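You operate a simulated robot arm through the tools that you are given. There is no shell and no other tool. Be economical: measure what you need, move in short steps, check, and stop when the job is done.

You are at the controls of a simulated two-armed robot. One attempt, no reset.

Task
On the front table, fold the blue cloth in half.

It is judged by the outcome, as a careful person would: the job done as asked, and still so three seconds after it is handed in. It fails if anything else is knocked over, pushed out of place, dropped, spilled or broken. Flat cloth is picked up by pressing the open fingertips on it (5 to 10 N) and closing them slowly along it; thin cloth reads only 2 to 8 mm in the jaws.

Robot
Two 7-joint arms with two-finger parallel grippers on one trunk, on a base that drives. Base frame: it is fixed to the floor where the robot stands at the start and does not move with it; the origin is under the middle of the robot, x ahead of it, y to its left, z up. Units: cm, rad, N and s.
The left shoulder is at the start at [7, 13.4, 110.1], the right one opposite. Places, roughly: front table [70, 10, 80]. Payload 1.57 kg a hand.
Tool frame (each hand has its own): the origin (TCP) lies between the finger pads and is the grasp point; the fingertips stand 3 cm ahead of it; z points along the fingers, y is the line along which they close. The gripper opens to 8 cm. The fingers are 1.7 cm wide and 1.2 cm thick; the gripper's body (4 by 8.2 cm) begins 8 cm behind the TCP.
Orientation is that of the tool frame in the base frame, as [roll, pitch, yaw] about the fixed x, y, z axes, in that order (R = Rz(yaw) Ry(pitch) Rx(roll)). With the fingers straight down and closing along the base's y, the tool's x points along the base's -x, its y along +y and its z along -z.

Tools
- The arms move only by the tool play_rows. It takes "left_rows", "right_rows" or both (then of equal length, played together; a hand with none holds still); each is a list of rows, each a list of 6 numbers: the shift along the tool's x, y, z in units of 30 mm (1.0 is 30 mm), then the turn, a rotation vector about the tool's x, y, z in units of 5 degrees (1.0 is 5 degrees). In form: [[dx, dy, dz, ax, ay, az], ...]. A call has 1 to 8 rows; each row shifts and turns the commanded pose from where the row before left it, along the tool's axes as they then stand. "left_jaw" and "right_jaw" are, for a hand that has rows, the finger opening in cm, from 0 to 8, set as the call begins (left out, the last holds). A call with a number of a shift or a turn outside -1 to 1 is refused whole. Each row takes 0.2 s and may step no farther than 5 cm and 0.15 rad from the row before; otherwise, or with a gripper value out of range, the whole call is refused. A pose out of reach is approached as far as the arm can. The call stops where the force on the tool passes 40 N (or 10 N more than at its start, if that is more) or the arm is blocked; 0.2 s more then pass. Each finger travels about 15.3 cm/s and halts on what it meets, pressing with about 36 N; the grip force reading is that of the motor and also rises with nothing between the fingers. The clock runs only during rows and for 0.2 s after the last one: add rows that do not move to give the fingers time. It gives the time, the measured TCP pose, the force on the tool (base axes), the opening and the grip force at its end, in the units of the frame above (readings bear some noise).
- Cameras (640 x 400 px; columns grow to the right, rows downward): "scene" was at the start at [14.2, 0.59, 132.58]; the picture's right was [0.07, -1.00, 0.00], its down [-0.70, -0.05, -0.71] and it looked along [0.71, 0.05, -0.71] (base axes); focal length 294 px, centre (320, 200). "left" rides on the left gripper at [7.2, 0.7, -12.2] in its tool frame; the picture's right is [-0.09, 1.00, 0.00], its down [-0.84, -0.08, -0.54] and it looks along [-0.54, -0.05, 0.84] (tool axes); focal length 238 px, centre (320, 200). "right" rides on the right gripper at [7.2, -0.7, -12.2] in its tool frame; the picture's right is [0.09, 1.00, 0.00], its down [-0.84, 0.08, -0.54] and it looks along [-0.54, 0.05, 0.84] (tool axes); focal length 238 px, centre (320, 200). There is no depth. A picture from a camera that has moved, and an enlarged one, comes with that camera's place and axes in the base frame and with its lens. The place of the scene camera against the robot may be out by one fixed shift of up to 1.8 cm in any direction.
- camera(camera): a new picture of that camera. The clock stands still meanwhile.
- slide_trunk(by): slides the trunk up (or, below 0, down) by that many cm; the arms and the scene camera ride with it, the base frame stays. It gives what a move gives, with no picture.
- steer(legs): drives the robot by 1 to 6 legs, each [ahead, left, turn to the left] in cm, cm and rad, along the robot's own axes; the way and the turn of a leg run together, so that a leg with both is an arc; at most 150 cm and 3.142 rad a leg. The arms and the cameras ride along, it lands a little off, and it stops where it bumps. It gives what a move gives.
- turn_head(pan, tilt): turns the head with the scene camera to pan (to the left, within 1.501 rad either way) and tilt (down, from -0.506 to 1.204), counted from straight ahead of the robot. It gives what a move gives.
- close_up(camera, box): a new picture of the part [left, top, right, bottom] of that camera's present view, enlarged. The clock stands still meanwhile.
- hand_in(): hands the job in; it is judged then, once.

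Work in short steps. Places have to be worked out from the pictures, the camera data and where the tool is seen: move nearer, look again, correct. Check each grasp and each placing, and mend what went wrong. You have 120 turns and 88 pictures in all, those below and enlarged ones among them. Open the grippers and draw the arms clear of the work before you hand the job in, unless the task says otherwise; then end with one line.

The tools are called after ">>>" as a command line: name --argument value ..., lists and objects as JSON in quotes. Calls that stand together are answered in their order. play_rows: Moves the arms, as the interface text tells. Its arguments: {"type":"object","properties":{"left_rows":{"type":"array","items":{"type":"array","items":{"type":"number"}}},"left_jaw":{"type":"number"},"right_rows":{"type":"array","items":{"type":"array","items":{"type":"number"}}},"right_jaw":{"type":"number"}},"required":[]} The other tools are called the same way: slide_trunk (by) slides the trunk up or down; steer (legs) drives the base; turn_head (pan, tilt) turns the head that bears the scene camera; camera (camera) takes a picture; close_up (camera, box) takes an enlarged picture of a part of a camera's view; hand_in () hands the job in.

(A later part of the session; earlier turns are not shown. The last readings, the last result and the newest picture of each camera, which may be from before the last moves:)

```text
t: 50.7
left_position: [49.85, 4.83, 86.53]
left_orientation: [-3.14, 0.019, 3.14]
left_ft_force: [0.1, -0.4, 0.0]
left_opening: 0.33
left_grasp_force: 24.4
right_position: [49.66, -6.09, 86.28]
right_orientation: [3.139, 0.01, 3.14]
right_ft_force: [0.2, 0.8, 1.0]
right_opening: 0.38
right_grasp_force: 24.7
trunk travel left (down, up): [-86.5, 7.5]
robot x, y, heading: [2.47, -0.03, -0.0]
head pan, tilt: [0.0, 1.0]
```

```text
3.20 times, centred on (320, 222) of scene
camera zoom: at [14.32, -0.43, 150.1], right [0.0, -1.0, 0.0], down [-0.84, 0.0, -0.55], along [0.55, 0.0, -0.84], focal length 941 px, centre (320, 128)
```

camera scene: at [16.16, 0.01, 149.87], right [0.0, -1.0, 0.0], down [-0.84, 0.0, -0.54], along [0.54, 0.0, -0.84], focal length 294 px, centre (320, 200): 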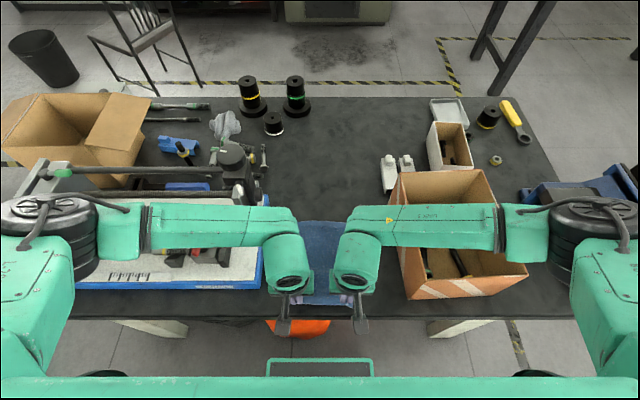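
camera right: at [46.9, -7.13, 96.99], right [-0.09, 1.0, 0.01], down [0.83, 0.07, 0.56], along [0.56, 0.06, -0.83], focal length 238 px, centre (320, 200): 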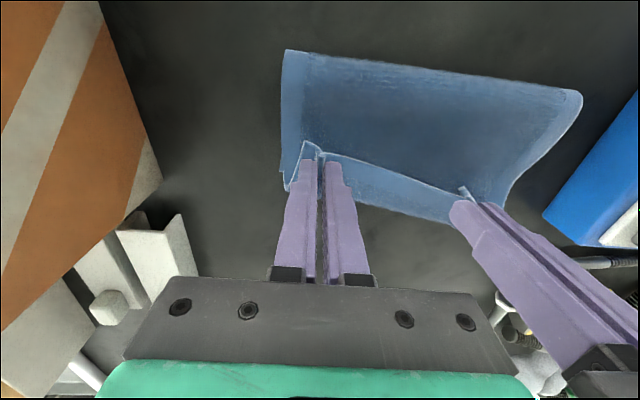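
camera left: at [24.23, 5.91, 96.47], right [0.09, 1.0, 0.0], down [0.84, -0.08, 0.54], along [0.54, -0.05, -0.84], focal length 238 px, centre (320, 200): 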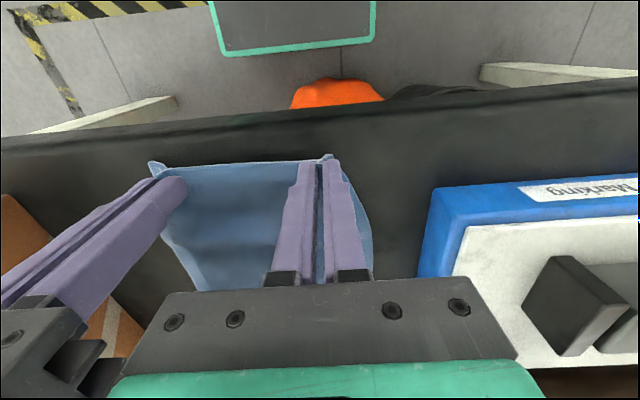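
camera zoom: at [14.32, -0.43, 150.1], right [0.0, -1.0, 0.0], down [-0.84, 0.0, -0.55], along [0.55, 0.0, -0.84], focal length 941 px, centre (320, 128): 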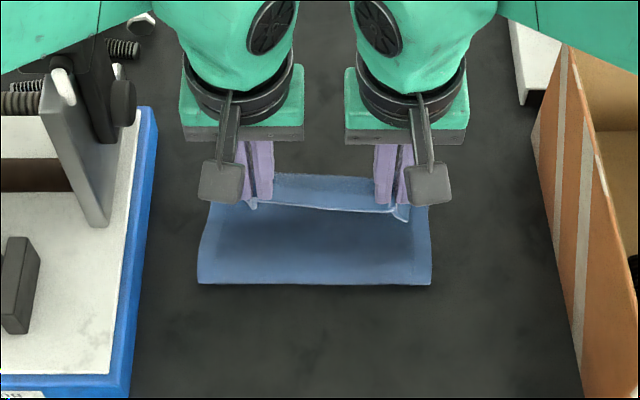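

Same contact. Triangulation puts the vise's knob top at about (51, 16, 108), and the left forearm lies almost parallel to y over it. Backing the base so the arms are more stretched will make the forearm come from behind and miss it. I lift, ease back, and drive back 5 cm.

>>> play_rows --left_rows '[[0.1, 0, -0.5, 0, 0, 0], [0.3, 0, -0.5, 0, 0, 0], [0.7, 0, 0, 0, 0, 0], [0.8, 0, 0, 0, 0, 0], [0.8, 0, 0.2, 0, 0, 0], [0, 0, 0, 0, 0, 0]]' --right_rows '[[0.1, 0, -0.5, 0, 0, 0], [0.3, 0, -0.5, 0, 0, 0], [0.7, 0, 0, 0, 0, 0], [0.8, 0, 0, 0, 0, 0], [0.8, 0, 0.2, 0, 0, 0], [0, 0, 0, 0, 0, 0]]'

>>> steer --legs '[[-5, 0, 0]]'

>>> play_rows --left_rows '[[-0.8, 0, -0.1, 0, 0, 0], [-0.8, 0, -0.1, 0, 0, 0], [-0.8, 0, 0, 0, 0, 0], [-0.8, 0, 0, 0, 0, 0], [0, 0, 0, 0, 0, 0]]' --right_rows '[[-0.8, 0, -0.1, 0, 0, 0], [-0.8, 0, -0.1, 0, 0, 0], [-0.8, 0, 0, 0, 0, 0], [-0.8, 0, 0, 0, 0, 0], [0, 0, 0, 0, 0, 0]]'

>>> camera --camera "scene"

```text
t: 52.1
left_position: [41.94, 5.19, 87.93]
left_orientation: [3.141, 0.002, -3.138]
left_ft_force: [0.1, -1.0, 0.4]
left_opening: 0.33
left_grasp_force: 24.5
right_position: [42.23, -5.83, 88.22]
right_orientation: [-3.14, 0.001, -3.142]
right_ft_force: [-0.3, 2.4, 0.6]
right_opening: 0.34
right_grasp_force: 24.2
trunk travel left (down, up): [-86.5, 7.5]
robot x, y, heading: [2.53, -0.14, -0.004]
head pan, tilt: [0.0, 1.0]
```

```text
t: 53.0
left_position: [37.52, 5.24, 87.71]
left_orientation: [-3.141, -0.006, -3.141]
left_ft_force: [0.5, -1.1, 0.0]
left_opening: 0.35
left_grasp_force: 24.3
right_position: [37.76, -5.8, 87.85]
right_orientation: [3.14, -0.005, 3.141]
right_ft_force: [0.3, 1.4, -0.8]
right_opening: 0.34
right_grasp_force: 24.3
trunk travel left (down, up): [-86.5, 7.5]
robot x, y, heading: [-2.6, -0.02, 0.003]
head pan, tilt: [0.0, 1.0]
```

```text
t: 54.2
left_position: [46.62, 5.33, 88.61]
left_orientation: [-3.141, -0.001, -3.14]
left_ft_force: [-0.1, -0.6, -0.2]
left_opening: 0.32
left_grasp_force: 24.1
right_position: [46.89, -5.76, 88.67]
right_orientation: [3.14, 0.0, -3.141]
right_ft_force: [0.2, 1.2, -0.1]
right_opening: 0.36
right_grasp_force: 24.6
trunk travel left (down, up): [-86.5, 7.5]
robot x, y, heading: [-2.58, -0.32, 0.001]
head pan, tilt: [0.0, 1.0]
```

```text
22 pictures are left
camera scene: at [10.59, 0.02, 149.93], right [0.0, -1.0, 0.0], down [-0.84, 0.0, -0.54], along [0.54, 0.0, -0.84], focal length 294 px, centre (320, 200)
```

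scene: 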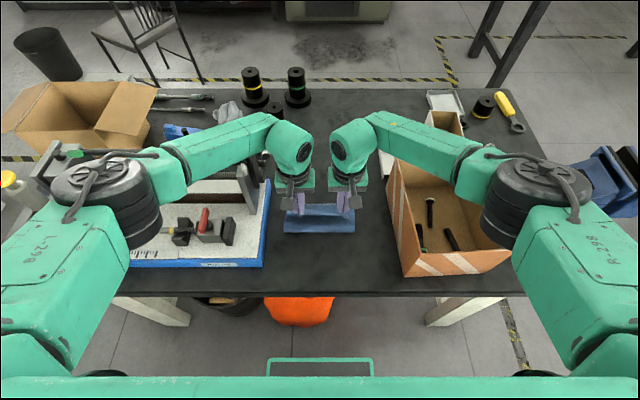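

Level here. At this base position, going to x≈51 will nearly straighten the arms. I advance at this safe height and check the forearm against the knob before lowering.

>>> play_rows --left_rows '[[-0.4, 0, 0, 0, 0, 0], [-0.4, 0, 0, 0, 0, 0], [-0.4, 0, 0, 0, 0, 0], [0, 0, 0, 0, 0, 0]]' --right_rows '[[-0.4, 0, 0, 0, 0, 0], [-0.4, 0, 0, 0, 0, 0], [-0.4, 0, 0, 0, 0, 0], [0, 0, 0, 0, 0, 0]]'

>>> close_up --camera "scene" --box '[100, 60, 420, 260]'

```text
t: 55.2
left_position: [50.31, 5.3, 88.53]
left_orientation: [-3.141, 0.001, -3.141]
left_ft_force: [0.9, -2.4, -0.1]
left_opening: 0.32
left_grasp_force: 24.5
right_position: [50.56, -5.74, 88.81]
right_orientation: [3.14, 0.001, 3.141]
right_ft_force: [-0.4, 1.6, -0.2]
right_opening: 0.37
right_grasp_force: 24.4
trunk travel left (down, up): [-86.5, 7.5]
robot x, y, heading: [-2.48, -0.09, -0.0]
head pan, tilt: [0.0, 1.0]
```

```text
2.00 times, centred on (260, 160) of scene
camera zoom: at [10.58, 0.02, 149.93], right [0.0, -1.0, 0.0], down [-0.84, 0.0, -0.54], along [0.54, 0.0, -0.84], focal length 588 px, centre (440, 280)
```

zoom: 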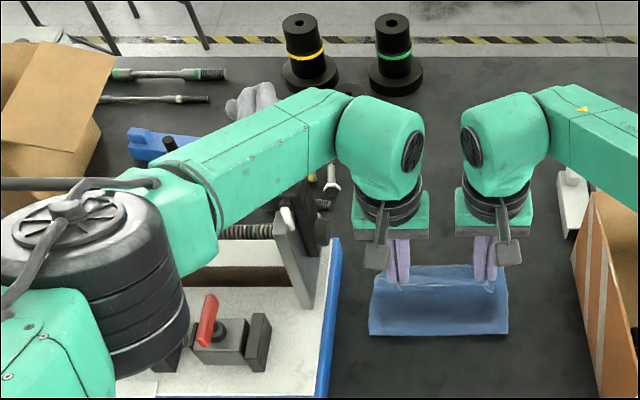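

Crease now at ≈45 and far edge ≈55.5, a well-balanced split. The left hand can't go lower here, so I drive 2.3 cm ahead at this height, release the left corner to drop about 5 cm, and keep the right hand holding to finish and adjust.

>>> steer --legs '[[2.3, 0, 0]]'

>>> play_rows --left_rows '[[0, 0, 0.1, 0, 0, 0], [0, 0, 0, 0, 0, 0]]' --right_rows '[[0, 0, 0.3, 0, 0, 0], [0, 0, 0.3, 0, 0, 0]]'

>>> close_up --camera "scene" --box '[220, 140, 420, 265]'

```text
t: 56.0
left_position: [52.1, 5.32, 88.74]
left_orientation: [-3.141, 0.004, -3.14]
left_ft_force: [0.2, -1.6, -0.6]
left_opening: 0.36
left_grasp_force: 24.6
right_position: [52.38, -5.6, 88.99]
right_orientation: [-3.141, 0.005, -3.141]
right_ft_force: [-0.2, 2.1, -0.4]
right_opening: 0.34
right_grasp_force: 24.7
trunk travel left (down, up): [-86.5, 7.5]
robot x, y, heading: [-0.13, 0.07, 0.004]
head pan, tilt: [0.0, 1.0]
```

```text
t: 56.6
left_position: [52.43, 5.42, 88.36]
left_orientation: [-3.14, 0.002, -3.14]
left_ft_force: [0.1, -2.5, -0.8]
left_opening: 0.32
left_grasp_force: 24.2
right_position: [52.79, -5.74, 87.04]
right_orientation: [3.141, 0.001, -3.141]
right_ft_force: [0.0, 1.7, 0.7]
right_opening: 0.33
right_grasp_force: 24.8
trunk travel left (down, up): [-86.5, 7.5]
robot x, y, heading: [-0.19, -0.11, 0.0]
head pan, tilt: [0.0, 1.0]
```

```text
3.20 times, centred on (320, 202) of scene
camera zoom: at [12.64, 0.05, 149.95], right [0.0, -1.0, 0.0], down [-0.84, 0.0, -0.54], along [0.54, 0.0, -0.84], focal length 941 px, centre (320, 192)
```

zoom: 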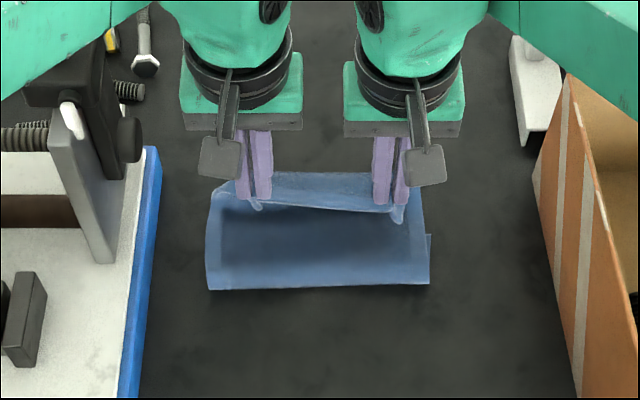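

Still level. I release the left corner now (opening modestly), holding the right.

>>> play_rows --left_rows '[[0, 0, 0, 0, 0, 0], [0, 0, 0, 0, 0, 0], [0, 0, 0, 0, 0, 0]]' --left_jaw 2.5

>>> play_rows --left_rows '[[0, 0, -0.6, 0, 0, 0], [0.4, 0, -0.8, 0, 0, 0], [0.8, 0, -0.8, 0, 0, 0], [0.9, 0.3, -0.3, 0, 0, 0], [0.9, 0.3, 0, 0, 0, 0], [0.9, 0.3, 0, 0, 0, 0]]'

>>> camera --camera "scene"

>>> camera --camera "right"

```text
t: 57.4
left_position: [52.45, 5.3, 88.23]
left_orientation: [3.141, 0.0, -3.138]
left_ft_force: [0.1, 0.4, 0.6]
left_opening: 2.5
left_grasp_force: 0.1
right_position: [52.87, -5.81, 87.01]
right_orientation: [-3.141, 0.0, -3.142]
right_ft_force: [-0.5, 0.4, 0.4]
right_opening: 0.35
right_grasp_force: 24.6
trunk travel left (down, up): [-86.5, 7.5]
robot x, y, heading: [-0.42, 0.3, 0.002]
head pan, tilt: [0.0, 1.0]
```

```text
t: 58.8
left_position: [40.7, 7.94, 95.86]
left_orientation: [-3.139, 0.002, -3.141]
left_ft_force: [0.7, 0.3, -0.1]
left_opening: 2.51
left_grasp_force: 0.0
right_position: [52.79, -5.73, 87.01]
right_orientation: [-3.14, 0.001, -3.139]
right_ft_force: [0.0, -1.1, 0.2]
right_opening: 0.33
right_grasp_force: 24.1
trunk travel left (down, up): [-86.5, 7.5]
robot x, y, heading: [-0.04, 0.01, 0.003]
head pan, tilt: [0.0, 1.0]
```

```text
19 pictures are left
camera scene: at [12.73, 0.09, 149.94], right [0.0, -1.0, 0.0], down [-0.84, 0.0, -0.54], along [0.54, 0.0, -0.84], focal length 294 px, centre (320, 200)
```

scene: 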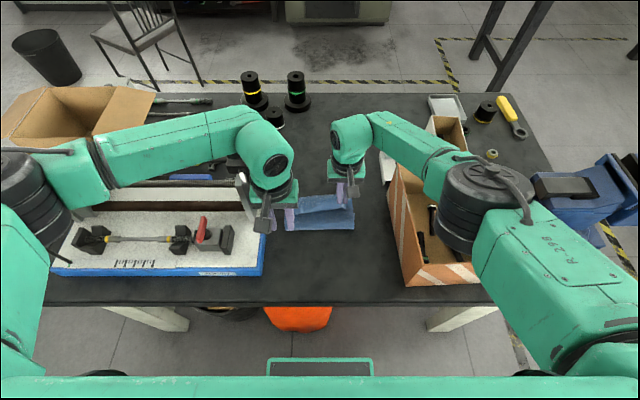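

```text
18 pictures are left
camera right: at [45.55, -6.43, 99.23], right [-0.09, 1.0, 0.0], down [0.84, 0.08, 0.54], along [0.54, 0.05, -0.84], focal length 238 px, centre (320, 200)
```

right: 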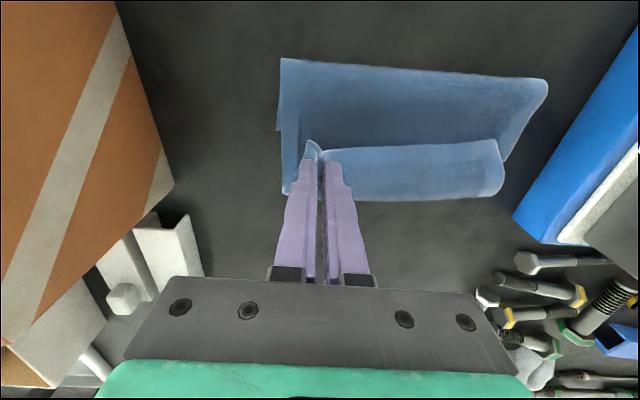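

The left corner has fallen. The left hand is close by, so I look through its camera and clear it out of the scene view.

>>> play_rows --left_rows '[[0.8, 0.5, -0.4, 0, 0, 0], [0.8, 0.5, -0.4, 0, 0, 0], [0.8, 0.5, -0.4, 0, 0, 0]]'

>>> close_up --camera "scene" --box '[240, 150, 400, 250]'

```text
t: 59.6
left_position: [33.5, 12.64, 99.46]
left_orientation: [3.141, 0.002, -3.14]
left_ft_force: [0.0, -1.3, 0.2]
left_opening: 2.51
left_grasp_force: 0.2
right_position: [52.82, -5.68, 86.92]
right_orientation: [-3.14, 0.001, 3.14]
right_ft_force: [0.0, -0.2, -0.2]
right_opening: 0.33
right_grasp_force: 24.9
trunk travel left (down, up): [-86.5, 7.5]
robot x, y, heading: [0.08, -0.1, 0.004]
head pan, tilt: [0.0, 1.0]
```

```text
4.00 times, centred on (320, 200) of scene
camera zoom: at [12.75, 0.08, 149.94], right [0.0, -1.0, 0.0], down [-0.84, 0.0, -0.54], along [0.54, 0.0, -0.84], focal length 1176 px, centre (320, 200)
```

zoom: 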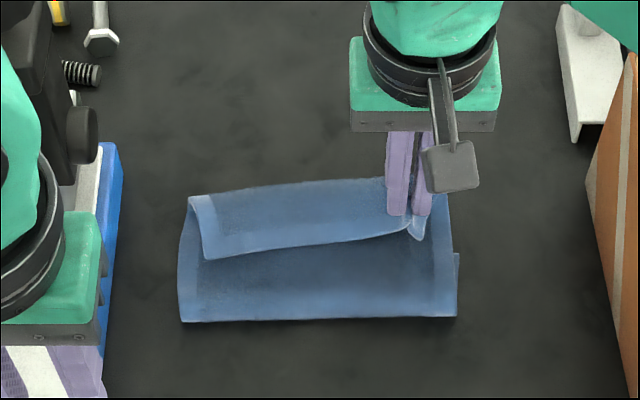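

The close-up explains the trouble: the pinch holds the edge so that the cloth leaves the fingers toward +x, so the upper edge curled into a Z. The right fix is to lift the cloth, let it trail, and fold toward −x instead (also away from the vise). First I pull the right corner back to flatten the sheet.

>>> play_rows --right_rows '[[0.9, 0, 0, 0, 0, 0], [0.9, 0, 0, 0, 0, 0], [0.9, 0, 0, 0, 0, 0], [0.9, 0, 0.1, 0, 0, 0], [0.9, 0, 0.2, 0, 0, 0], [0.9, 0, 0.25, 0, 0, 0], [0.9, 0, 0.25, 0, 0, 0], [0.9, 0, 0.1, 0, 0, 0]]'

>>> close_up --camera "scene" --box '[160, 120, 480, 320]'

```text
t: 61.4
left_position: [33.42, 12.56, 99.42]
left_orientation: [-3.141, 0.002, -3.141]
left_ft_force: [0.0, 0.7, -0.2]
left_opening: 2.52
left_grasp_force: 0.0
right_position: [31.16, -5.77, 84.21]
right_orientation: [-3.141, 0.002, 3.14]
right_ft_force: [0.7, -0.2, 2.4]
right_opening: 0.35
right_grasp_force: 24.5
trunk travel left (down, up): [-86.5, 7.5]
robot x, y, heading: [-0.12, 0.15, 0.001]
head pan, tilt: [0.0, 1.0]
```

```text
2.00 times, centred on (320, 220) of scene
camera zoom: at [12.75, 0.02, 149.94], right [0.0, -1.0, 0.0], down [-0.84, 0.0, -0.54], along [0.54, 0.0, -0.84], focal length 588 px, centre (320, 160)
```

zoom: 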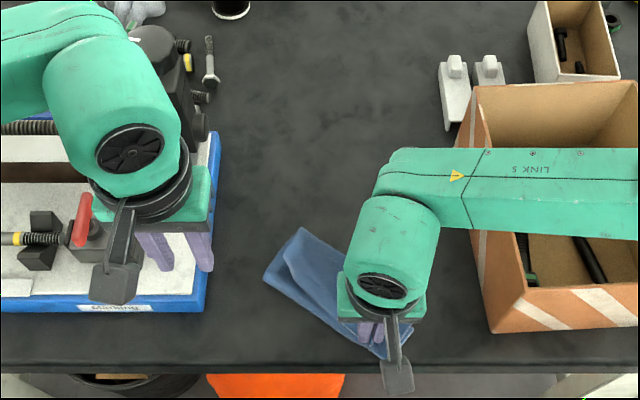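

The cloth is skewed under the right hand. I move the left hand aside and lift the cloth by the right hand so it hangs free, ready to be laid out flat along its diagonal.

>>> play_rows --left_rows '[[0, 0.6, -0.5, 0, 0, 0], [0, 0.6, -0.5, 0, 0, 0], [0, 0.6, -0.5, 0, 0, 0], [0, 0.6, -0.5, 0, 0, 0], [0, 0.6, -0.5, 0, 0, 0], [0, 0.3, -0.2, 0, 0, 0], [0, 0, 0, 0, 0, 0]]' --right_rows '[[-0.5, 0.2, -1, 0, 0, 0], [-0.6, 0.25, -1, 0, 0, 0], [-0.7, 0.25, -1, 0, 0, 0], [-0.7, 0.3, -1, 0, 0, 0], [-0.7, 0.3, -1, 0, 0, 0], [-0.7, 0.3, -1, 0, 0, 0], [-0.7, 0.3, -0.9, 0, 0, 0]]'

>>> play_rows --right_rows '[[-0.6, 0.6, -0.6, 0, 0, 0], [-0.6, 0.6, -0.6, 0, 0, 0], [-0.6, 0.6, -0.4, 0, 0, 0], [-0.5, 0.6, 0, 0, 0, 0], [0, 0.3, 0, 0, 0, 0], [0, 0, 0, 0, 0, 0], [0, 0, 0, 0, 0, 0]]'

>>> camera --camera "scene"

```text
t: 63.0
left_position: [33.54, 22.58, 107.44]
left_orientation: [-3.141, 0.0, -3.139]
left_ft_force: [-0.1, 0.0, 0.2]
left_opening: 2.46
left_grasp_force: 0.1
right_position: [45.08, -0.05, 104.98]
right_orientation: [3.141, 0.001, 3.141]
right_ft_force: [0.5, 0.3, -1.0]
right_opening: 0.35
right_grasp_force: 24.1
trunk travel left (down, up): [-86.5, 7.5]
robot x, y, heading: [-0.04, -0.02, 0.001]
head pan, tilt: [0.0, 1.0]
```

```text
t: 64.6
left_position: [33.53, 22.57, 107.41]
left_orientation: [-3.14, 0.0, -3.138]
left_ft_force: [0.1, -0.3, 0.1]
left_opening: 2.49
left_grasp_force: 0.1
right_position: [51.88, 8.06, 109.75]
right_orientation: [-3.141, 0.0, -3.141]
right_ft_force: [0.5, -0.3, -1.0]
right_opening: 0.36
right_grasp_force: 24.4
trunk travel left (down, up): [-86.5, 7.5]
robot x, y, heading: [-0.05, -0.21, 0.003]
head pan, tilt: [0.0, 1.0]
```

```text
15 pictures are left
camera scene: at [12.87, 0.06, 149.93], right [0.0, -1.0, 0.0], down [-0.84, 0.0, -0.54], along [0.54, 0.0, -0.84], focal length 294 px, centre (320, 200)
```

scene: 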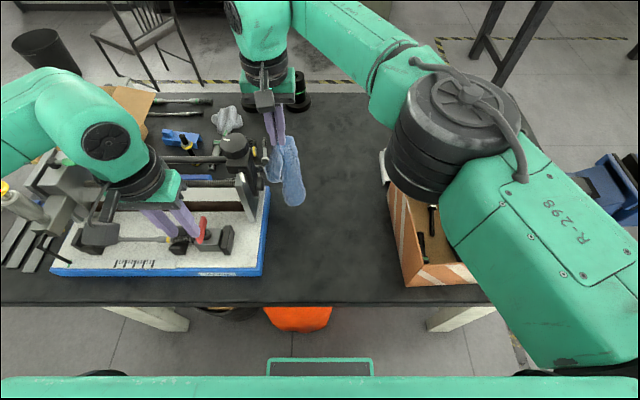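

The cloth hangs by the corner, bottom just at the table. I lay it down by arcing the hand toward the near-right.

>>> play_rows --right_rows '[[0.867, -0.707, 0.15, 0, 0, 0], [0.867, -0.707, 0.15, 0, 0, 0], [0.817, -0.667, 0.433, 0, 0, 0], [0.817, -0.667, 0.433, 0, 0, 0], [0.7, -0.567, 0.683, 0, 0, 0], [0.7, -0.567, 0.683, 0, 0, 0], [0.533, -0.433, 0.9, 0, 0, 0], [0.533, -0.433, 0.9, 0, 0, 0]]'

>>> play_rows --right_rows '[[0.223, -0.183, 0.7, 0, 0, 0], [0.223, -0.183, 0.7, 0, 0, 0], [0.223, -0.183, 0.7, 0, 0, 0], [0.117, -0.093, 0.6, 0, 0, 0], [0.117, -0.093, 0.6, 0, 0, 0], [0, 0, 0, 0, 0, 0]]'

>>> camera --camera "scene"

```text
t: 66.4
left_position: [33.57, 22.41, 107.54]
left_orientation: [3.141, 0.001, -3.14]
left_ft_force: [-0.4, -0.4, 0.3]
left_opening: 2.53
left_grasp_force: 0.0
right_position: [34.36, -6.39, 96.72]
right_orientation: [3.14, 0.003, 3.14]
right_ft_force: [-0.1, -0.2, -0.4]
right_opening: 0.38
right_grasp_force: 24.6
trunk travel left (down, up): [-86.5, 7.5]
robot x, y, heading: [-0.25, -0.05, -0.002]
head pan, tilt: [0.0, 1.0]
```

```text
t: 67.8
left_position: [33.52, 22.5, 107.36]
left_orientation: [-3.14, 0.0, -3.14]
left_ft_force: [0.7, -1.3, -1.2]
left_opening: 2.55
left_grasp_force: 0.1
right_position: [31.71, -8.43, 86.84]
right_orientation: [-3.141, 0.0, -3.141]
right_ft_force: [-0.5, 0.0, -0.4]
right_opening: 0.36
right_grasp_force: 24.6
trunk travel left (down, up): [-86.5, 7.5]
robot x, y, heading: [-0.06, -0.52, 0.0]
head pan, tilt: [0.0, 1.0]
```

```text
14 pictures are left
camera scene: at [12.84, 0.04, 149.93], right [0.0, -1.0, 0.0], down [-0.84, 0.0, -0.54], along [0.54, 0.0, -0.84], focal length 294 px, centre (320, 200)
```

scene: 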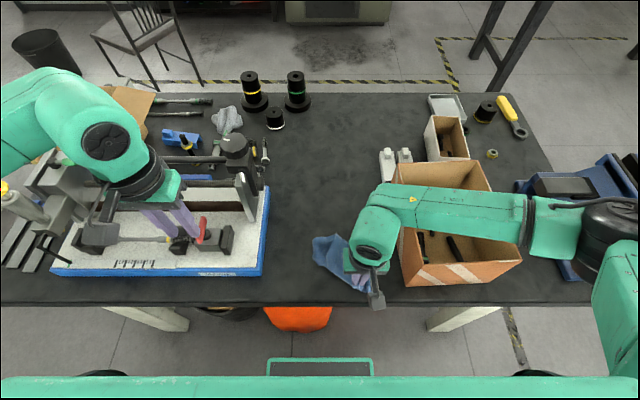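

The cloth slid along instead of spreading. I set this corner down, release, withdraw the right hand, and look at how it lies.

>>> play_rows --right_rows '[[-0.3, 0, 0.4, 0, 0, 0], [-0.3, 0, 0.4, 0, 0, 0], [0, 0, 0, 0, 0, 0]]'

>>> play_rows --right_rows '[[0, 0, 0, 0, 0, 0], [0, 0, 0, 0, 0, 0], [0, 0, -0.7, 0, 0, 0], [0, 0, -1, 0, 0, 0], [0, -0.3, -1, 0, 0, 0], [0, -0.7, -1, 0, 0, 0], [0, -0.9, -1, 0, 0, 0], [0, -0.9, -1, 0, 0, 0]]' --right_jaw 3

>>> close_up --camera "scene" --box '[260, 190, 420, 290]'

```text
t: 68.6
left_position: [33.49, 22.49, 107.59]
left_orientation: [-3.138, 0.001, -3.14]
left_ft_force: [0.0, 0.3, -0.1]
left_opening: 2.5
left_grasp_force: 0.0
right_position: [33.44, -8.43, 84.47]
right_orientation: [3.141, 0.001, 3.141]
right_ft_force: [-0.9, -0.3, 6.0]
right_opening: 0.35
right_grasp_force: 24.1
trunk travel left (down, up): [-86.5, 7.5]
robot x, y, heading: [0.11, -0.13, -0.002]
head pan, tilt: [0.0, 1.0]
```

```text
t: 70.4
left_position: [33.41, 22.31, 107.62]
left_orientation: [3.141, 0.003, -3.139]
left_ft_force: [-0.5, -0.5, 0.1]
left_opening: 2.51
left_grasp_force: 0.0
right_position: [33.26, -16.78, 101.63]
right_orientation: [3.141, 0.002, -3.139]
right_ft_force: [0.4, 0.2, 0.5]
right_opening: 3.01
right_grasp_force: 0.0
trunk travel left (down, up): [-86.5, 7.5]
robot x, y, heading: [-0.19, -0.09, -0.002]
head pan, tilt: [0.0, 1.0]
```

```text
4.00 times, centred on (340, 240) of scene
camera zoom: at [12.72, -0.08, 149.94], right [0.0, -1.0, 0.0], down [-0.84, 0.0, -0.54], along [0.54, 0.0, -0.84], focal length 1176 px, centre (240, 40)
```

zoom: 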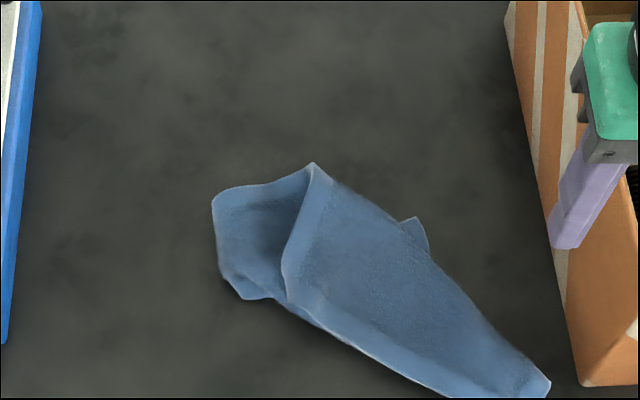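

The near edge of the cloth seems to form the top flap. If I grip both its corners I can lift and let it hang as a clean curtain. I need one more view of the part cropped at the bottom.

>>> close_up --camera "scene" --box '[292, 215, 420, 295]'

```text
5.00 times, centred on (356, 255) of scene
camera zoom: at [12.72, -0.08, 149.94], right [0.0, -1.0, 0.0], down [-0.84, 0.0, -0.54], along [0.54, 0.0, -0.84], focal length 1470 px, centre (140, -75)
```

zoom: 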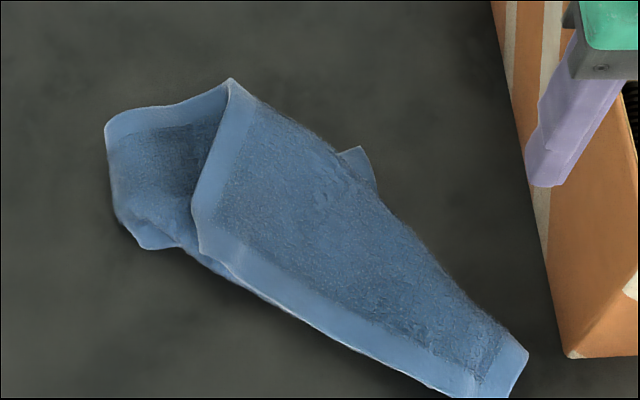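

Coordinates: flap corner ≈(36.7,−3.1), other end ≈(29.5,−17.1). I turn both hands about 27° to match that edge and move above grip points (36.5,−5.0) and (32.0,−13.8).

>>> play_rows --left_rows '[[0, 0, 0, 0, 0, 0.9], [0, 0, 0, 0, 0, 0.9], [0, 0, 0, 0, 0, 0.9], [0, 0, 0, 0, 0, 0.9], [0, 0, 0, 0, 0, 0.9], [0, 0, 0, 0, 0, 0.9]]' --right_rows '[[0, 0, 0, 0, 0, 0.9], [0, 0, 0, 0, 0, 0.9], [0, 0, 0, 0, 0, 0.9], [0, 0, 0, 0, 0, 0.9], [0, 0, 0, 0, 0, 0.9], [0, 0, 0, 0, 0, 0.9]]' --left_jaw 2.2 --right_jaw 2.2

>>> play_rows --left_rows '[[-0.634, -0.959, 0.646, 0, 0, 0], [-0.634, -0.959, 0.646, 0, 0, 0], [-0.634, -0.959, 0.646, 0, 0, 0], [-0.634, -0.959, 0.646, 0, 0, 0], [-0.634, -0.959, 0.646, 0, 0, 0], [-0.634, -0.959, 0.646, 0, 0, 0], [-0.634, -0.959, 0.646, 0, 0, 0], [-0.634, -0.959, 0.646, 0, 0, 0]]' --right_rows '[[0.105, 0.086, 0.4, 0, 0, 0], [0.105, 0.086, 0.4, 0, 0, 0], [0.105, 0.086, 0.4, 0, 0, 0], [0.105, 0.086, 0.4, 0, 0, 0], [0.105, 0.086, 0.4, 0, 0, 0], [0.105, 0.086, 0.4, 0, 0, 0], [0.105, 0.086, 0.4, 0, 0, 0], [0.105, 0.086, 0.4, 0, 0, 0]]'

>>> camera --camera "left"

>>> camera --camera "right"

```text
t: 71.8
left_position: [33.57, 22.43, 107.34]
left_orientation: [-3.141, 0.0, 2.672]
left_ft_force: [-0.6, -0.4, 0.0]
left_opening: 2.19
left_grasp_force: 0.1
right_position: [33.48, -16.85, 101.58]
right_orientation: [3.141, 0.0, 2.668]
right_ft_force: [-0.2, -0.6, 0.5]
right_opening: 2.2
right_grasp_force: 0.0
trunk travel left (down, up): [-86.5, 7.5]
robot x, y, heading: [-0.48, -0.15, 0.001]
head pan, tilt: [0.0, 1.0]
```

```text
t: 73.6
left_position: [36.76, -5.14, 91.86]
left_orientation: [3.141, -0.001, 2.671]
left_ft_force: [-0.7, 0.4, -0.8]
left_opening: 2.21
left_grasp_force: 0.0
right_position: [32.2, -13.95, 91.91]
right_orientation: [3.141, -0.003, 2.67]
right_ft_force: [-0.8, -0.1, 0.6]
right_opening: 2.2
right_grasp_force: 0.1
trunk travel left (down, up): [-86.5, 7.5]
robot x, y, heading: [-0.06, -0.07, 0.0]
head pan, tilt: [0.0, 1.0]
```

```text
11 pictures are left
camera left: at [30.76, -1.4, 104.04], right [0.53, 0.85, 0.0], down [0.71, -0.45, 0.54], along [0.46, -0.29, -0.84], focal length 238 px, centre (320, 200)
```

left: 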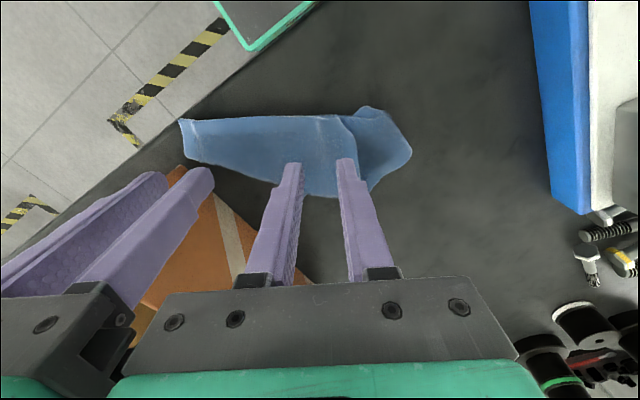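

```text
10 pictures are left
camera right: at [25.46, -11.32, 104.15], right [0.37, 0.93, 0.0], down [0.78, -0.31, 0.54], along [0.5, -0.2, -0.84], focal length 238 px, centre (320, 200)
```

right: 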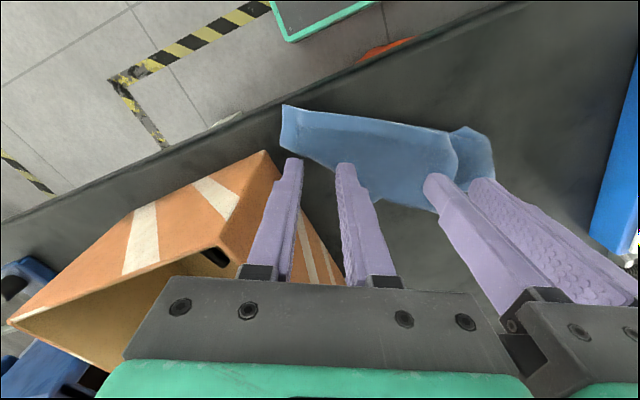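

Both hand cameras agree on the edge: from ≈(28.6,−16) to ≈(36.7,−2.7). I correct the hands slightly and lower to about 1 cm above, then feel for contact.

>>> play_rows --left_rows '[[0.05, 0.034, 0.56, 0, 0, 0], [0.05, 0.034, 0.56, 0, 0, 0], [0.05, 0.034, 0.56, 0, 0, 0], [0.05, 0.034, 0.56, 0, 0, 0], [0, 0, 0.1, 0, 0, 0], [0, 0, 0, 0, 0, 0]]' --right_rows '[[0.113, -0.034, 0.56, 0, 0, 0], [0.113, -0.034, 0.56, 0, 0, 0], [0.113, -0.034, 0.56, 0, 0, 0], [0.113, -0.034, 0.56, 0, 0, 0], [0, 0, 0.1, 0, 0, 0], [0, 0, 0, 0, 0, 0]]'

>>> play_rows --left_rows '[[0, 0, 0.1, 0, 0, 0], [0, 0, 0.07, 0, 0, 0], [0, 0, 0, 0, 0, 0]]' --right_rows '[[0, 0, 0.1, 0, 0, 0], [0, 0, 0.1, 0, 0, 0], [0, 0, 0, 0, 0, 0]]'

```text
t: 75.0
left_position: [36.22, -4.52, 84.99]
left_orientation: [3.141, 0.002, 2.673]
left_ft_force: [0.4, 0.1, 0.8]
left_opening: 2.2
left_grasp_force: 0.1
right_position: [30.81, -13.61, 84.85]
right_orientation: [3.141, 0.0, 2.67]
right_ft_force: [-0.7, -0.4, -0.4]
right_opening: 2.18
right_grasp_force: 0.1
trunk travel left (down, up): [-86.5, 7.5]
robot x, y, heading: [-0.32, -0.04, -0.003]
head pan, tilt: [0.0, 1.0]
```

```text
t: 75.8
left_position: [36.34, -4.32, 84.38]
left_orientation: [3.141, 0.001, 2.672]
left_ft_force: [0.3, 0.2, 3.0]
left_opening: 2.21
left_grasp_force: 0.4
right_position: [30.72, -13.5, 84.32]
right_orientation: [3.141, 0.001, 2.669]
right_ft_force: [-0.4, -0.4, 0.4]
right_opening: 2.22
right_grasp_force: 0.1
trunk travel left (down, up): [-86.5, 7.5]
robot x, y, heading: [-0.31, 0.06, 0.007]
head pan, tilt: [0.0, 1.0]
```

Left touches at 3 N; I press it 1 mm more and lower the right until it touches.

>>> play_rows --left_rows '[[0, 0, 0.04, 0, 0, 0], [0, 0, 0, 0, 0, 0], [0, 0, 0, 0, 0, 0]]' --right_rows '[[0, 0, 0.1, 0, 0, 0], [0, 0, 0.1, 0, 0, 0], [0, 0, 0, 0, 0, 0]]'

```text
t: 76.6
left_position: [36.3, -4.45, 84.31]
left_orientation: [-3.141, 0.002, 2.672]
left_ft_force: [1.7, -1.0, 2.9]
left_opening: 2.21
left_grasp_force: 0.0
right_position: [30.82, -13.55, 83.72]
right_orientation: [3.14, 0.001, 2.67]
right_ft_force: [1.7, -0.6, 8.3]
right_opening: 2.17
right_grasp_force: 0.2
trunk travel left (down, up): [-86.5, 7.5]
robot x, y, heading: [-0.34, -0.28, -0.004]
head pan, tilt: [0.0, 1.0]
```

Right is at 8 N. I press the left a bit more and close both slowly in steps.

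>>> play_rows --left_rows '[[0, 0, 0.06, 0, 0, 0], [0, 0, 0, 0, 0, 0]]' --right_rows '[[0, 0, 0, 0, 0, 0], [0, 0, 0, 0, 0, 0]]' --left_jaw 1.8 --right_jaw 1.8

>>> play_rows --left_rows '[[0, 0, 0, 0, 0, 0]]' --right_rows '[[0, 0, 0, 0, 0, 0]]' --left_jaw 1.4 --right_jaw 1.4

>>> play_rows --left_rows '[[0, 0, 0, 0, 0, 0]]' --right_rows '[[0, 0, 0, 0, 0, 0]]' --left_jaw 1.0 --right_jaw 1.0

>>> play_rows --left_rows '[[0, 0, 0, 0, 0, 0]]' --right_rows '[[0, 0, 0, 0, 0, 0]]' --left_jaw 0.6 --right_jaw 0.6

>>> play_rows --left_rows '[[0, 0, 0, 0, 0, 0], [0, 0, 0, 0, 0, 0]]' --right_rows '[[0, 0, 0, 0, 0, 0], [0, 0, 0, 0, 0, 0]]' --left_jaw 0 --right_jaw 0

```text
t: 77.2
left_position: [36.2, -4.46, 84.19]
left_orientation: [-3.141, 0.002, 2.671]
left_ft_force: [1.3, 0.6, 5.9]
left_opening: 1.67
left_grasp_force: 0.1
right_position: [30.74, -13.38, 83.68]
right_orientation: [3.141, 0.002, 2.671]
right_ft_force: [0.3, -1.4, 7.3]
right_opening: 1.7
right_grasp_force: 0.0
trunk travel left (down, up): [-86.5, 7.5]
robot x, y, heading: [-0.07, 0.06, -0.001]
head pan, tilt: [0.0, 1.0]
```

```text
t: 77.6
left_position: [36.23, -4.43, 84.19]
left_orientation: [3.141, 0.003, 2.673]
left_ft_force: [0.0, -1.5, 4.1]
left_opening: 1.34
left_grasp_force: 0.1
right_position: [30.7, -13.53, 83.77]
right_orientation: [3.139, 0.002, 2.671]
right_ft_force: [-0.7, 0.2, 7.0]
right_opening: 1.35
right_grasp_force: 0.0
trunk travel left (down, up): [-86.5, 7.5]
robot x, y, heading: [-0.3, -0.06, -0.001]
head pan, tilt: [0.0, 1.0]
```

```text
t: 78.0
left_position: [36.19, -4.47, 84.06]
left_orientation: [3.141, 0.001, 2.672]
left_ft_force: [0.0, -1.3, 6.1]
left_opening: 0.97
left_grasp_force: 0.0
right_position: [30.73, -13.6, 83.71]
right_orientation: [3.139, 0.002, 2.67]
right_ft_force: [-0.3, 0.6, 6.9]
right_opening: 1.05
right_grasp_force: 0.0
trunk travel left (down, up): [-86.5, 7.5]
robot x, y, heading: [-0.48, 0.01, -0.004]
head pan, tilt: [0.0, 1.0]
```

```text
t: 78.4
left_position: [36.26, -4.39, 84.15]
left_orientation: [3.141, 0.002, 2.672]
left_ft_force: [-1.3, -1.1, 4.9]
left_opening: 0.82
left_grasp_force: 1.2
right_position: [30.73, -13.54, 83.74]
right_orientation: [3.14, 0.001, 2.671]
right_ft_force: [-0.5, 1.7, 6.5]
right_opening: 0.81
right_grasp_force: 1.9
trunk travel left (down, up): [-86.5, 7.5]
robot x, y, heading: [-0.3, 0.22, 0.002]
head pan, tilt: [0.0, 1.0]
```

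```text
t: 79.0
left_position: [36.24, -4.47, 84.21]
left_orientation: [-3.14, 0.002, 2.672]
left_ft_force: [-3.2, -7.2, 5.3]
left_opening: 0.35
left_grasp_force: 24.0
right_position: [30.78, -13.34, 83.74]
right_orientation: [3.139, 0.001, 2.671]
right_ft_force: [2.8, 8.3, 6.0]
right_opening: 0.36
right_grasp_force: 24.4
trunk travel left (down, up): [-86.5, 7.5]
robot x, y, heading: [-0.33, -0.24, 0.004]
head pan, tilt: [0.0, 1.0]
```

Both jaws read 3.5 mm, as with a single layer. I lift 24 cm so the cloth hangs, then square the hands up to the base axes.

>>> play_rows --left_rows '[[-0.128, 0.3, -1, 0, 0, 0], [-0.128, 0.3, -1, 0, 0, 0], [-0.128, 0.3, -1, 0, 0, 0], [-0.128, 0.3, -1, 0, 0, 0], [-0.128, 0.3, -1, 0, 0, 0], [-0.128, 0.3, -1, 0, 0, 0], [-0.128, 0.3, -1, 0, 0, 0], [-0.128, 0.3, -1, 0, 0, 0]]' --right_rows '[[-0.128, 0.3, -1, 0, 0, 0], [-0.128, 0.3, -1, 0, 0, 0], [-0.128, 0.3, -1, 0, 0, 0], [-0.128, 0.3, -1, 0, 0, 0], [-0.128, 0.3, -1, 0, 0, 0], [-0.128, 0.3, -1, 0, 0, 0], [-0.128, 0.3, -1, 0, 0, 0], [-0.128, 0.3, -1, 0, 0, 0]]'

>>> play_rows --left_rows '[[0.046, 0.143, 0, 0, 0, -0.9], [0.046, 0.143, 0, 0, 0, -0.9], [0.046, 0.143, 0, 0, 0, -0.9], [0.046, 0.143, 0, 0, 0, -0.9], [0.046, 0.143, 0, 0, 0, -0.9], [0.046, 0.143, 0, 0, 0, -0.9], [0, 0, 0, 0, 0, 0], [0, 0, 0, 0, 0, 0]]' --right_rows '[[-0.265, 0.132, 0, 0, 0, -0.9], [-0.265, 0.132, 0, 0, 0, -0.9], [-0.265, 0.132, 0, 0, 0, -0.9], [-0.265, 0.132, 0, 0, 0, -0.9], [-0.265, 0.132, 0, 0, 0, -0.9], [-0.265, 0.132, 0, 0, 0, -0.9], [0, 0, 0, 0, 0, 0], [0, 0, 0, 0, 0, 0]]'

>>> close_up --camera "scene" --box '[200, 100, 440, 250]'

```text
t: 80.8
left_position: [42.21, 0.75, 108.14]
left_orientation: [-3.141, 0.003, 2.67]
left_ft_force: [-5.3, -10.6, -0.7]
left_opening: 0.37
left_grasp_force: 24.6
right_position: [36.7, -8.52, 107.75]
right_orientation: [3.139, 0.001, 2.67]
right_ft_force: [4.7, 11.1, 0.5]
right_opening: 0.36
right_grasp_force: 24.3
trunk travel left (down, up): [-86.5, 7.5]
robot x, y, heading: [-0.48, -0.2, -0.001]
head pan, tilt: [0.0, 1.0]
```

```text
t: 82.6
left_position: [42.28, 3.24, 108.11]
left_orientation: [3.141, 0.002, -3.139]
left_ft_force: [1.5, -13.5, -0.6]
left_opening: 0.37
left_grasp_force: 25.4
right_position: [41.92, -7.48, 107.7]
right_orientation: [3.14, -0.001, -3.141]
right_ft_force: [-0.3, 14.3, 0.7]
right_opening: 0.37
right_grasp_force: 24.2
trunk travel left (down, up): [-86.5, 7.5]
robot x, y, heading: [-0.4, -0.05, 0.0]
head pan, tilt: [0.0, 1.0]
```

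```text
2.67 times, centred on (320, 175) of scene
camera zoom: at [12.85, 0.01, 149.93], right [0.0, -1.0, 0.0], down [-0.84, 0.0, -0.54], along [0.54, 0.0, -0.84], focal length 784 px, centre (320, 267)
```

zoom: 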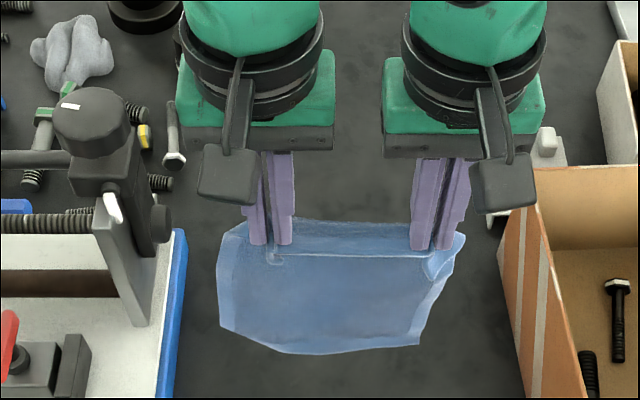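

The cloth hangs as a clean curtain. Now I bring it back to x≈36, let the bottom edge touch, and move forward while lowering so the lower half trails flat toward the robot.

>>> play_rows --left_rows '[[0.7, -0.05, 0.2, 0, 0, 0], [0.7, 0, 0.4, 0, 0, 0], [0.6, 0, 0.6, 0, 0, 0], [0, 0, 0.4, 0, 0, 0], [0, 0, 0, 0, 0, 0], [-0.3, 0, 0.3, 0, 0, 0], [-0.5, 0, 0.4, 0, 0, 0], [-0.6, 0, 0.5, 0, 0, 0]]' --right_rows '[[0.7, 0.05, 0.2, 0, 0, 0], [0.7, 0, 0.4, 0, 0, 0], [0.6, 0, 0.6, 0, 0, 0], [0, 0, 0.4, 0, 0, 0], [0, 0, 0, 0, 0, 0], [-0.3, 0, 0.3, 0, 0, 0], [-0.5, 0, 0.4, 0, 0, 0], [-0.6, 0, 0.5, 0, 0, 0]]'

>>> play_rows --left_rows '[[-0.7, 0, 0.5, 0, 0, 0], [-0.7, 0, 0.5, 0, 0, 0], [-0.7, 0, 0.5, 0, 0, 0], [-0.4, 0, 0.3, 0, 0, 0], [0, 0, 0, 0, 0, 0]]' --right_rows '[[-0.7, 0, 0.5, 0, 0, 0], [-0.7, 0, 0.5, 0, 0, 0], [-0.7, 0, 0.5, 0, 0, 0], [-0.4, 0, 0.3, 0, 0, 0], [0, 0, 0, 0, 0, 0]]'

>>> close_up --camera "scene" --box '[200, 130, 440, 280]'

```text
t: 84.4
left_position: [40.66, 3.21, 99.71]
left_orientation: [3.14, 0.0, -3.139]
left_ft_force: [0.7, -7.5, -0.6]
left_opening: 0.38
left_grasp_force: 24.5
right_position: [40.18, -7.38, 99.1]
right_orientation: [3.141, -0.001, -3.141]
right_ft_force: [1.0, 8.3, 0.0]
right_opening: 0.34
right_grasp_force: 24.3
trunk travel left (down, up): [-86.5, 7.5]
robot x, y, heading: [-0.58, 0.14, 0.001]
head pan, tilt: [0.0, 1.0]
```

```text
t: 85.6
left_position: [47.88, 3.23, 94.42]
left_orientation: [-3.14, 0.002, -3.141]
left_ft_force: [1.0, -7.9, -0.7]
left_opening: 0.33
left_grasp_force: 24.1
right_position: [47.62, -7.32, 93.99]
right_orientation: [3.139, 0.0, 3.141]
right_ft_force: [-1.0, 7.8, 0.9]
right_opening: 0.35
right_grasp_force: 24.1
trunk travel left (down, up): [-86.5, 7.5]
robot x, y, heading: [-0.26, 0.16, -0.002]
head pan, tilt: [0.0, 1.0]
```

```text
2.67 times, centred on (320, 205) of scene
camera zoom: at [12.83, 0.02, 149.93], right [0.0, -1.0, 0.0], down [-0.84, 0.0, -0.54], along [0.54, 0.0, -0.84], focal length 784 px, centre (320, 187)
```

zoom: 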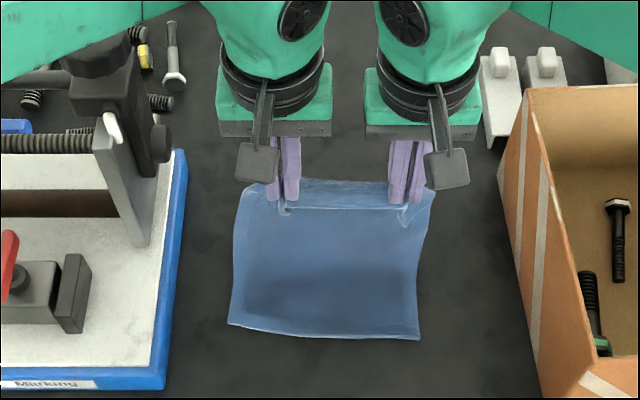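

Exactly as wanted: the free edge trails flat at x≈39.7 with half the sheet on the table. Now I fold back toward −x, lowering onto the free edge, clear of the vise.

>>> play_rows --left_rows '[[0.62, 0, 0.23, 0, 0, 0], [0.62, 0, 0.23, 0, 0, 0], [0.42, 0, 0.33, 0, 0, 0], [0.42, 0, 0.33, 0, 0, 0], [0.33, 0, 0.8, 0, 0, 0], [0, 0, 0, 0, 0, 0]]' --right_rows '[[0.62, 0, 0.23, 0, 0, 0], [0.62, 0, 0.23, 0, 0, 0], [0.42, 0, 0.33, 0, 0, 0], [0.42, 0, 0.33, 0, 0, 0], [0.33, 0, 0.8, 0, 0, 0], [0, 0, 0, 0, 0, 0]]'

>>> close_up --camera "scene" --box '[200, 130, 440, 280]'

```text
t: 87.0
left_position: [40.76, 3.13, 88.68]
left_orientation: [-3.14, 0.001, -3.141]
left_ft_force: [-0.3, -8.4, -0.8]
left_opening: 0.36
left_grasp_force: 24.2
right_position: [40.44, -7.44, 88.14]
right_orientation: [3.14, -0.001, 3.141]
right_ft_force: [-1.2, 7.7, -0.5]
right_opening: 0.38
right_grasp_force: 24.4
trunk travel left (down, up): [-86.5, 7.5]
robot x, y, heading: [-0.12, 0.08, -0.003]
head pan, tilt: [0.0, 1.0]
```

```text
2.67 times, centred on (320, 205) of scene
camera zoom: at [12.88, 0.02, 149.93], right [0.0, -1.0, 0.0], down [-0.84, 0.0, -0.54], along [0.54, 0.0, -0.84], focal length 784 px, centre (320, 187)
```

zoom: 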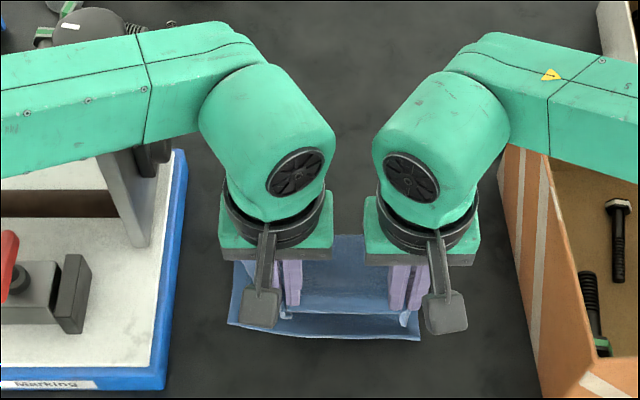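

The free edge stays at x≈39.6. I lower almost straight down, the tips over it.

>>> play_rows --left_rows '[[0.03, 0, 0.37, 0, 0, 0], [0.03, 0, 0.37, 0, 0, 0], [0.03, 0, 0.37, 0, 0, 0], [0.03, 0, 0.37, 0, 0, 0], [0, 0, 0, 0, 0, 0]]' --right_rows '[[0.01, 0, 0.32, 0, 0, 0], [0.01, 0, 0.32, 0, 0, 0], [0.01, 0, 0.32, 0, 0, 0], [0.01, 0, 0.32, 0, 0, 0], [0, 0, 0, 0, 0, 0]]'

>>> camera --camera "left"

```text
t: 88.2
left_position: [40.25, 3.16, 84.04]
left_orientation: [-3.14, 0.003, -3.14]
left_ft_force: [0.2, -7.1, 2.3]
left_opening: 0.33
left_grasp_force: 24.2
right_position: [40.13, -7.29, 84.33]
right_orientation: [-3.141, 0.001, 3.14]
right_ft_force: [-0.6, 8.3, -0.1]
right_opening: 0.32
right_grasp_force: 25.0
trunk travel left (down, up): [-86.5, 7.5]
robot x, y, heading: [0.01, -0.01, 0.004]
head pan, tilt: [0.0, 1.0]
```

```text
6 pictures are left
camera left: at [33.12, 3.8, 96.25], right [0.09, 1.0, 0.0], down [0.84, -0.08, 0.54], along [0.54, -0.05, -0.84], focal length 238 px, centre (320, 200)
```

left: 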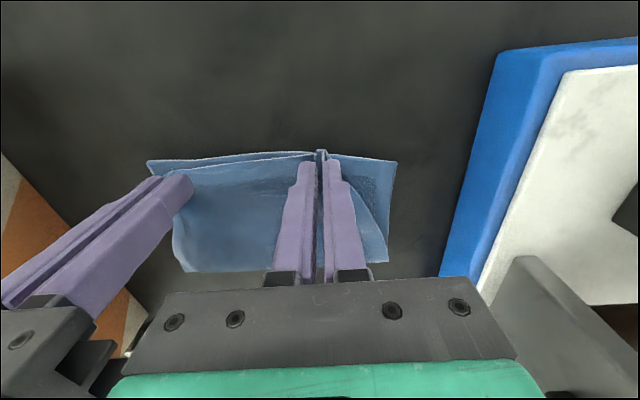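

The upper edge lies right over the lower edge, the robot is level, and there is no vise contact. I lower the right a touch and open both jaws to spread the pinched corners, then lift straight up.

>>> play_rows --left_rows '[[0, 0, 0, 0, 0, 0], [0, 0, 0, 0, 0, 0]]' --right_rows '[[0, 0, 0.1, 0, 0, 0], [0, 0, 0, 0, 0, 0]]' --left_jaw 1.0 --right_jaw 1.0

>>> play_rows --left_rows '[[0, 0, 0, 0, 0, 0], [0, 0, 0, 0, 0, 0], [0, 0, -0.3, 0, 0, 0], [0, 0, -0.8, 0, 0, 0], [0, 0, -1, 0, 0, 0], [0, 0, -1, 0, 0, 0]]' --right_rows '[[0, 0, 0, 0, 0, 0], [0, 0, 0, 0, 0, 0], [0, 0, -0.3, 0, 0, 0], [0, 0, -0.8, 0, 0, 0], [0, 0, -1, 0, 0, 0], [0, 0, -1, 0, 0, 0]]' --left_jaw 2.5 --right_jaw 2.5

>>> play_rows --left_rows '[[0, 0.6, -0.8, 0, 0, 0], [0, 0.9, -0.6, 0, 0, 0], [0, 0.9, -0.6, 0, 0, 0], [0, 0.9, -0.5, 0, 0, 0], [0, 0.9, 0, 0, 0, 0]]' --right_rows '[[0, -0.4, -0.8, 0, 0, 0], [0, -0.6, -0.8, 0, 0, 0], [0, -0.6, -0.6, 0, 0, 0], [0, -0.6, -0.5, 0, 0, 0], [0, -0.4, 0, 0, 0, 0]]'

>>> close_up --camera "scene" --box '[200, 130, 440, 280]'

```text
t: 88.8
left_position: [40.28, 3.08, 83.99]
left_orientation: [-3.141, 0.002, -3.14]
left_ft_force: [0.4, 0.5, 0.3]
left_opening: 1.01
left_grasp_force: 1.1
right_position: [40.31, -7.45, 83.98]
right_orientation: [3.141, 0.002, 3.141]
right_ft_force: [-0.4, -1.3, 2.9]
right_opening: 0.97
right_grasp_force: 0.1
trunk travel left (down, up): [-86.5, 7.5]
robot x, y, heading: [-0.4, -0.12, 0.005]
head pan, tilt: [0.0, 1.0]
```

```text
t: 90.2
left_position: [40.29, 3.24, 93.43]
left_orientation: [-3.14, 0.002, -3.14]
left_ft_force: [0.2, 0.4, -0.2]
left_opening: 2.53
left_grasp_force: 0.1
right_position: [40.25, -7.26, 93.34]
right_orientation: [3.141, 0.0, 3.141]
right_ft_force: [0.7, 0.4, 0.4]
right_opening: 2.51
right_grasp_force: 0.1
trunk travel left (down, up): [-86.5, 7.5]
robot x, y, heading: [-0.16, -0.19, 0.0]
head pan, tilt: [0.0, 1.0]
```

```text
t: 91.4
left_position: [40.24, 15.84, 100.94]
left_orientation: [-3.139, 0.003, -3.139]
left_ft_force: [-0.5, -0.3, -0.3]
left_opening: 2.51
left_grasp_force: 0.1
right_position: [40.35, -15.1, 101.51]
right_orientation: [-3.141, 0.001, -3.141]
right_ft_force: [-0.8, 0.5, -0.2]
right_opening: 2.5
right_grasp_force: 0.0
trunk travel left (down, up): [-86.5, 7.5]
robot x, y, heading: [-0.33, 0.22, -0.001]
head pan, tilt: [0.0, 1.0]
```

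```text
2.67 times, centred on (320, 205) of scene
camera zoom: at [12.76, 0.13, 149.94], right [0.0, -1.0, 0.0], down [-0.84, 0.0, -0.54], along [0.54, 0.0, -0.84], focal length 784 px, centre (320, 187)
```

zoom: 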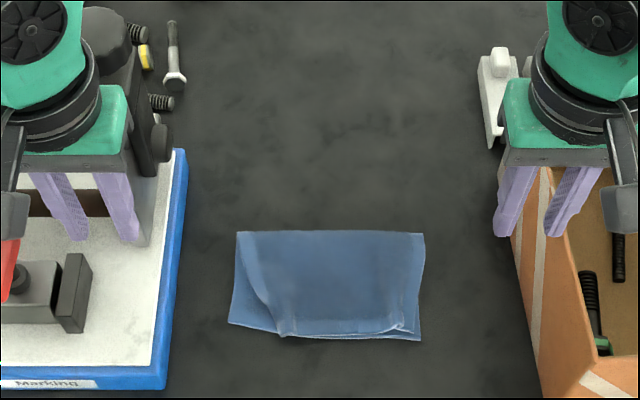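

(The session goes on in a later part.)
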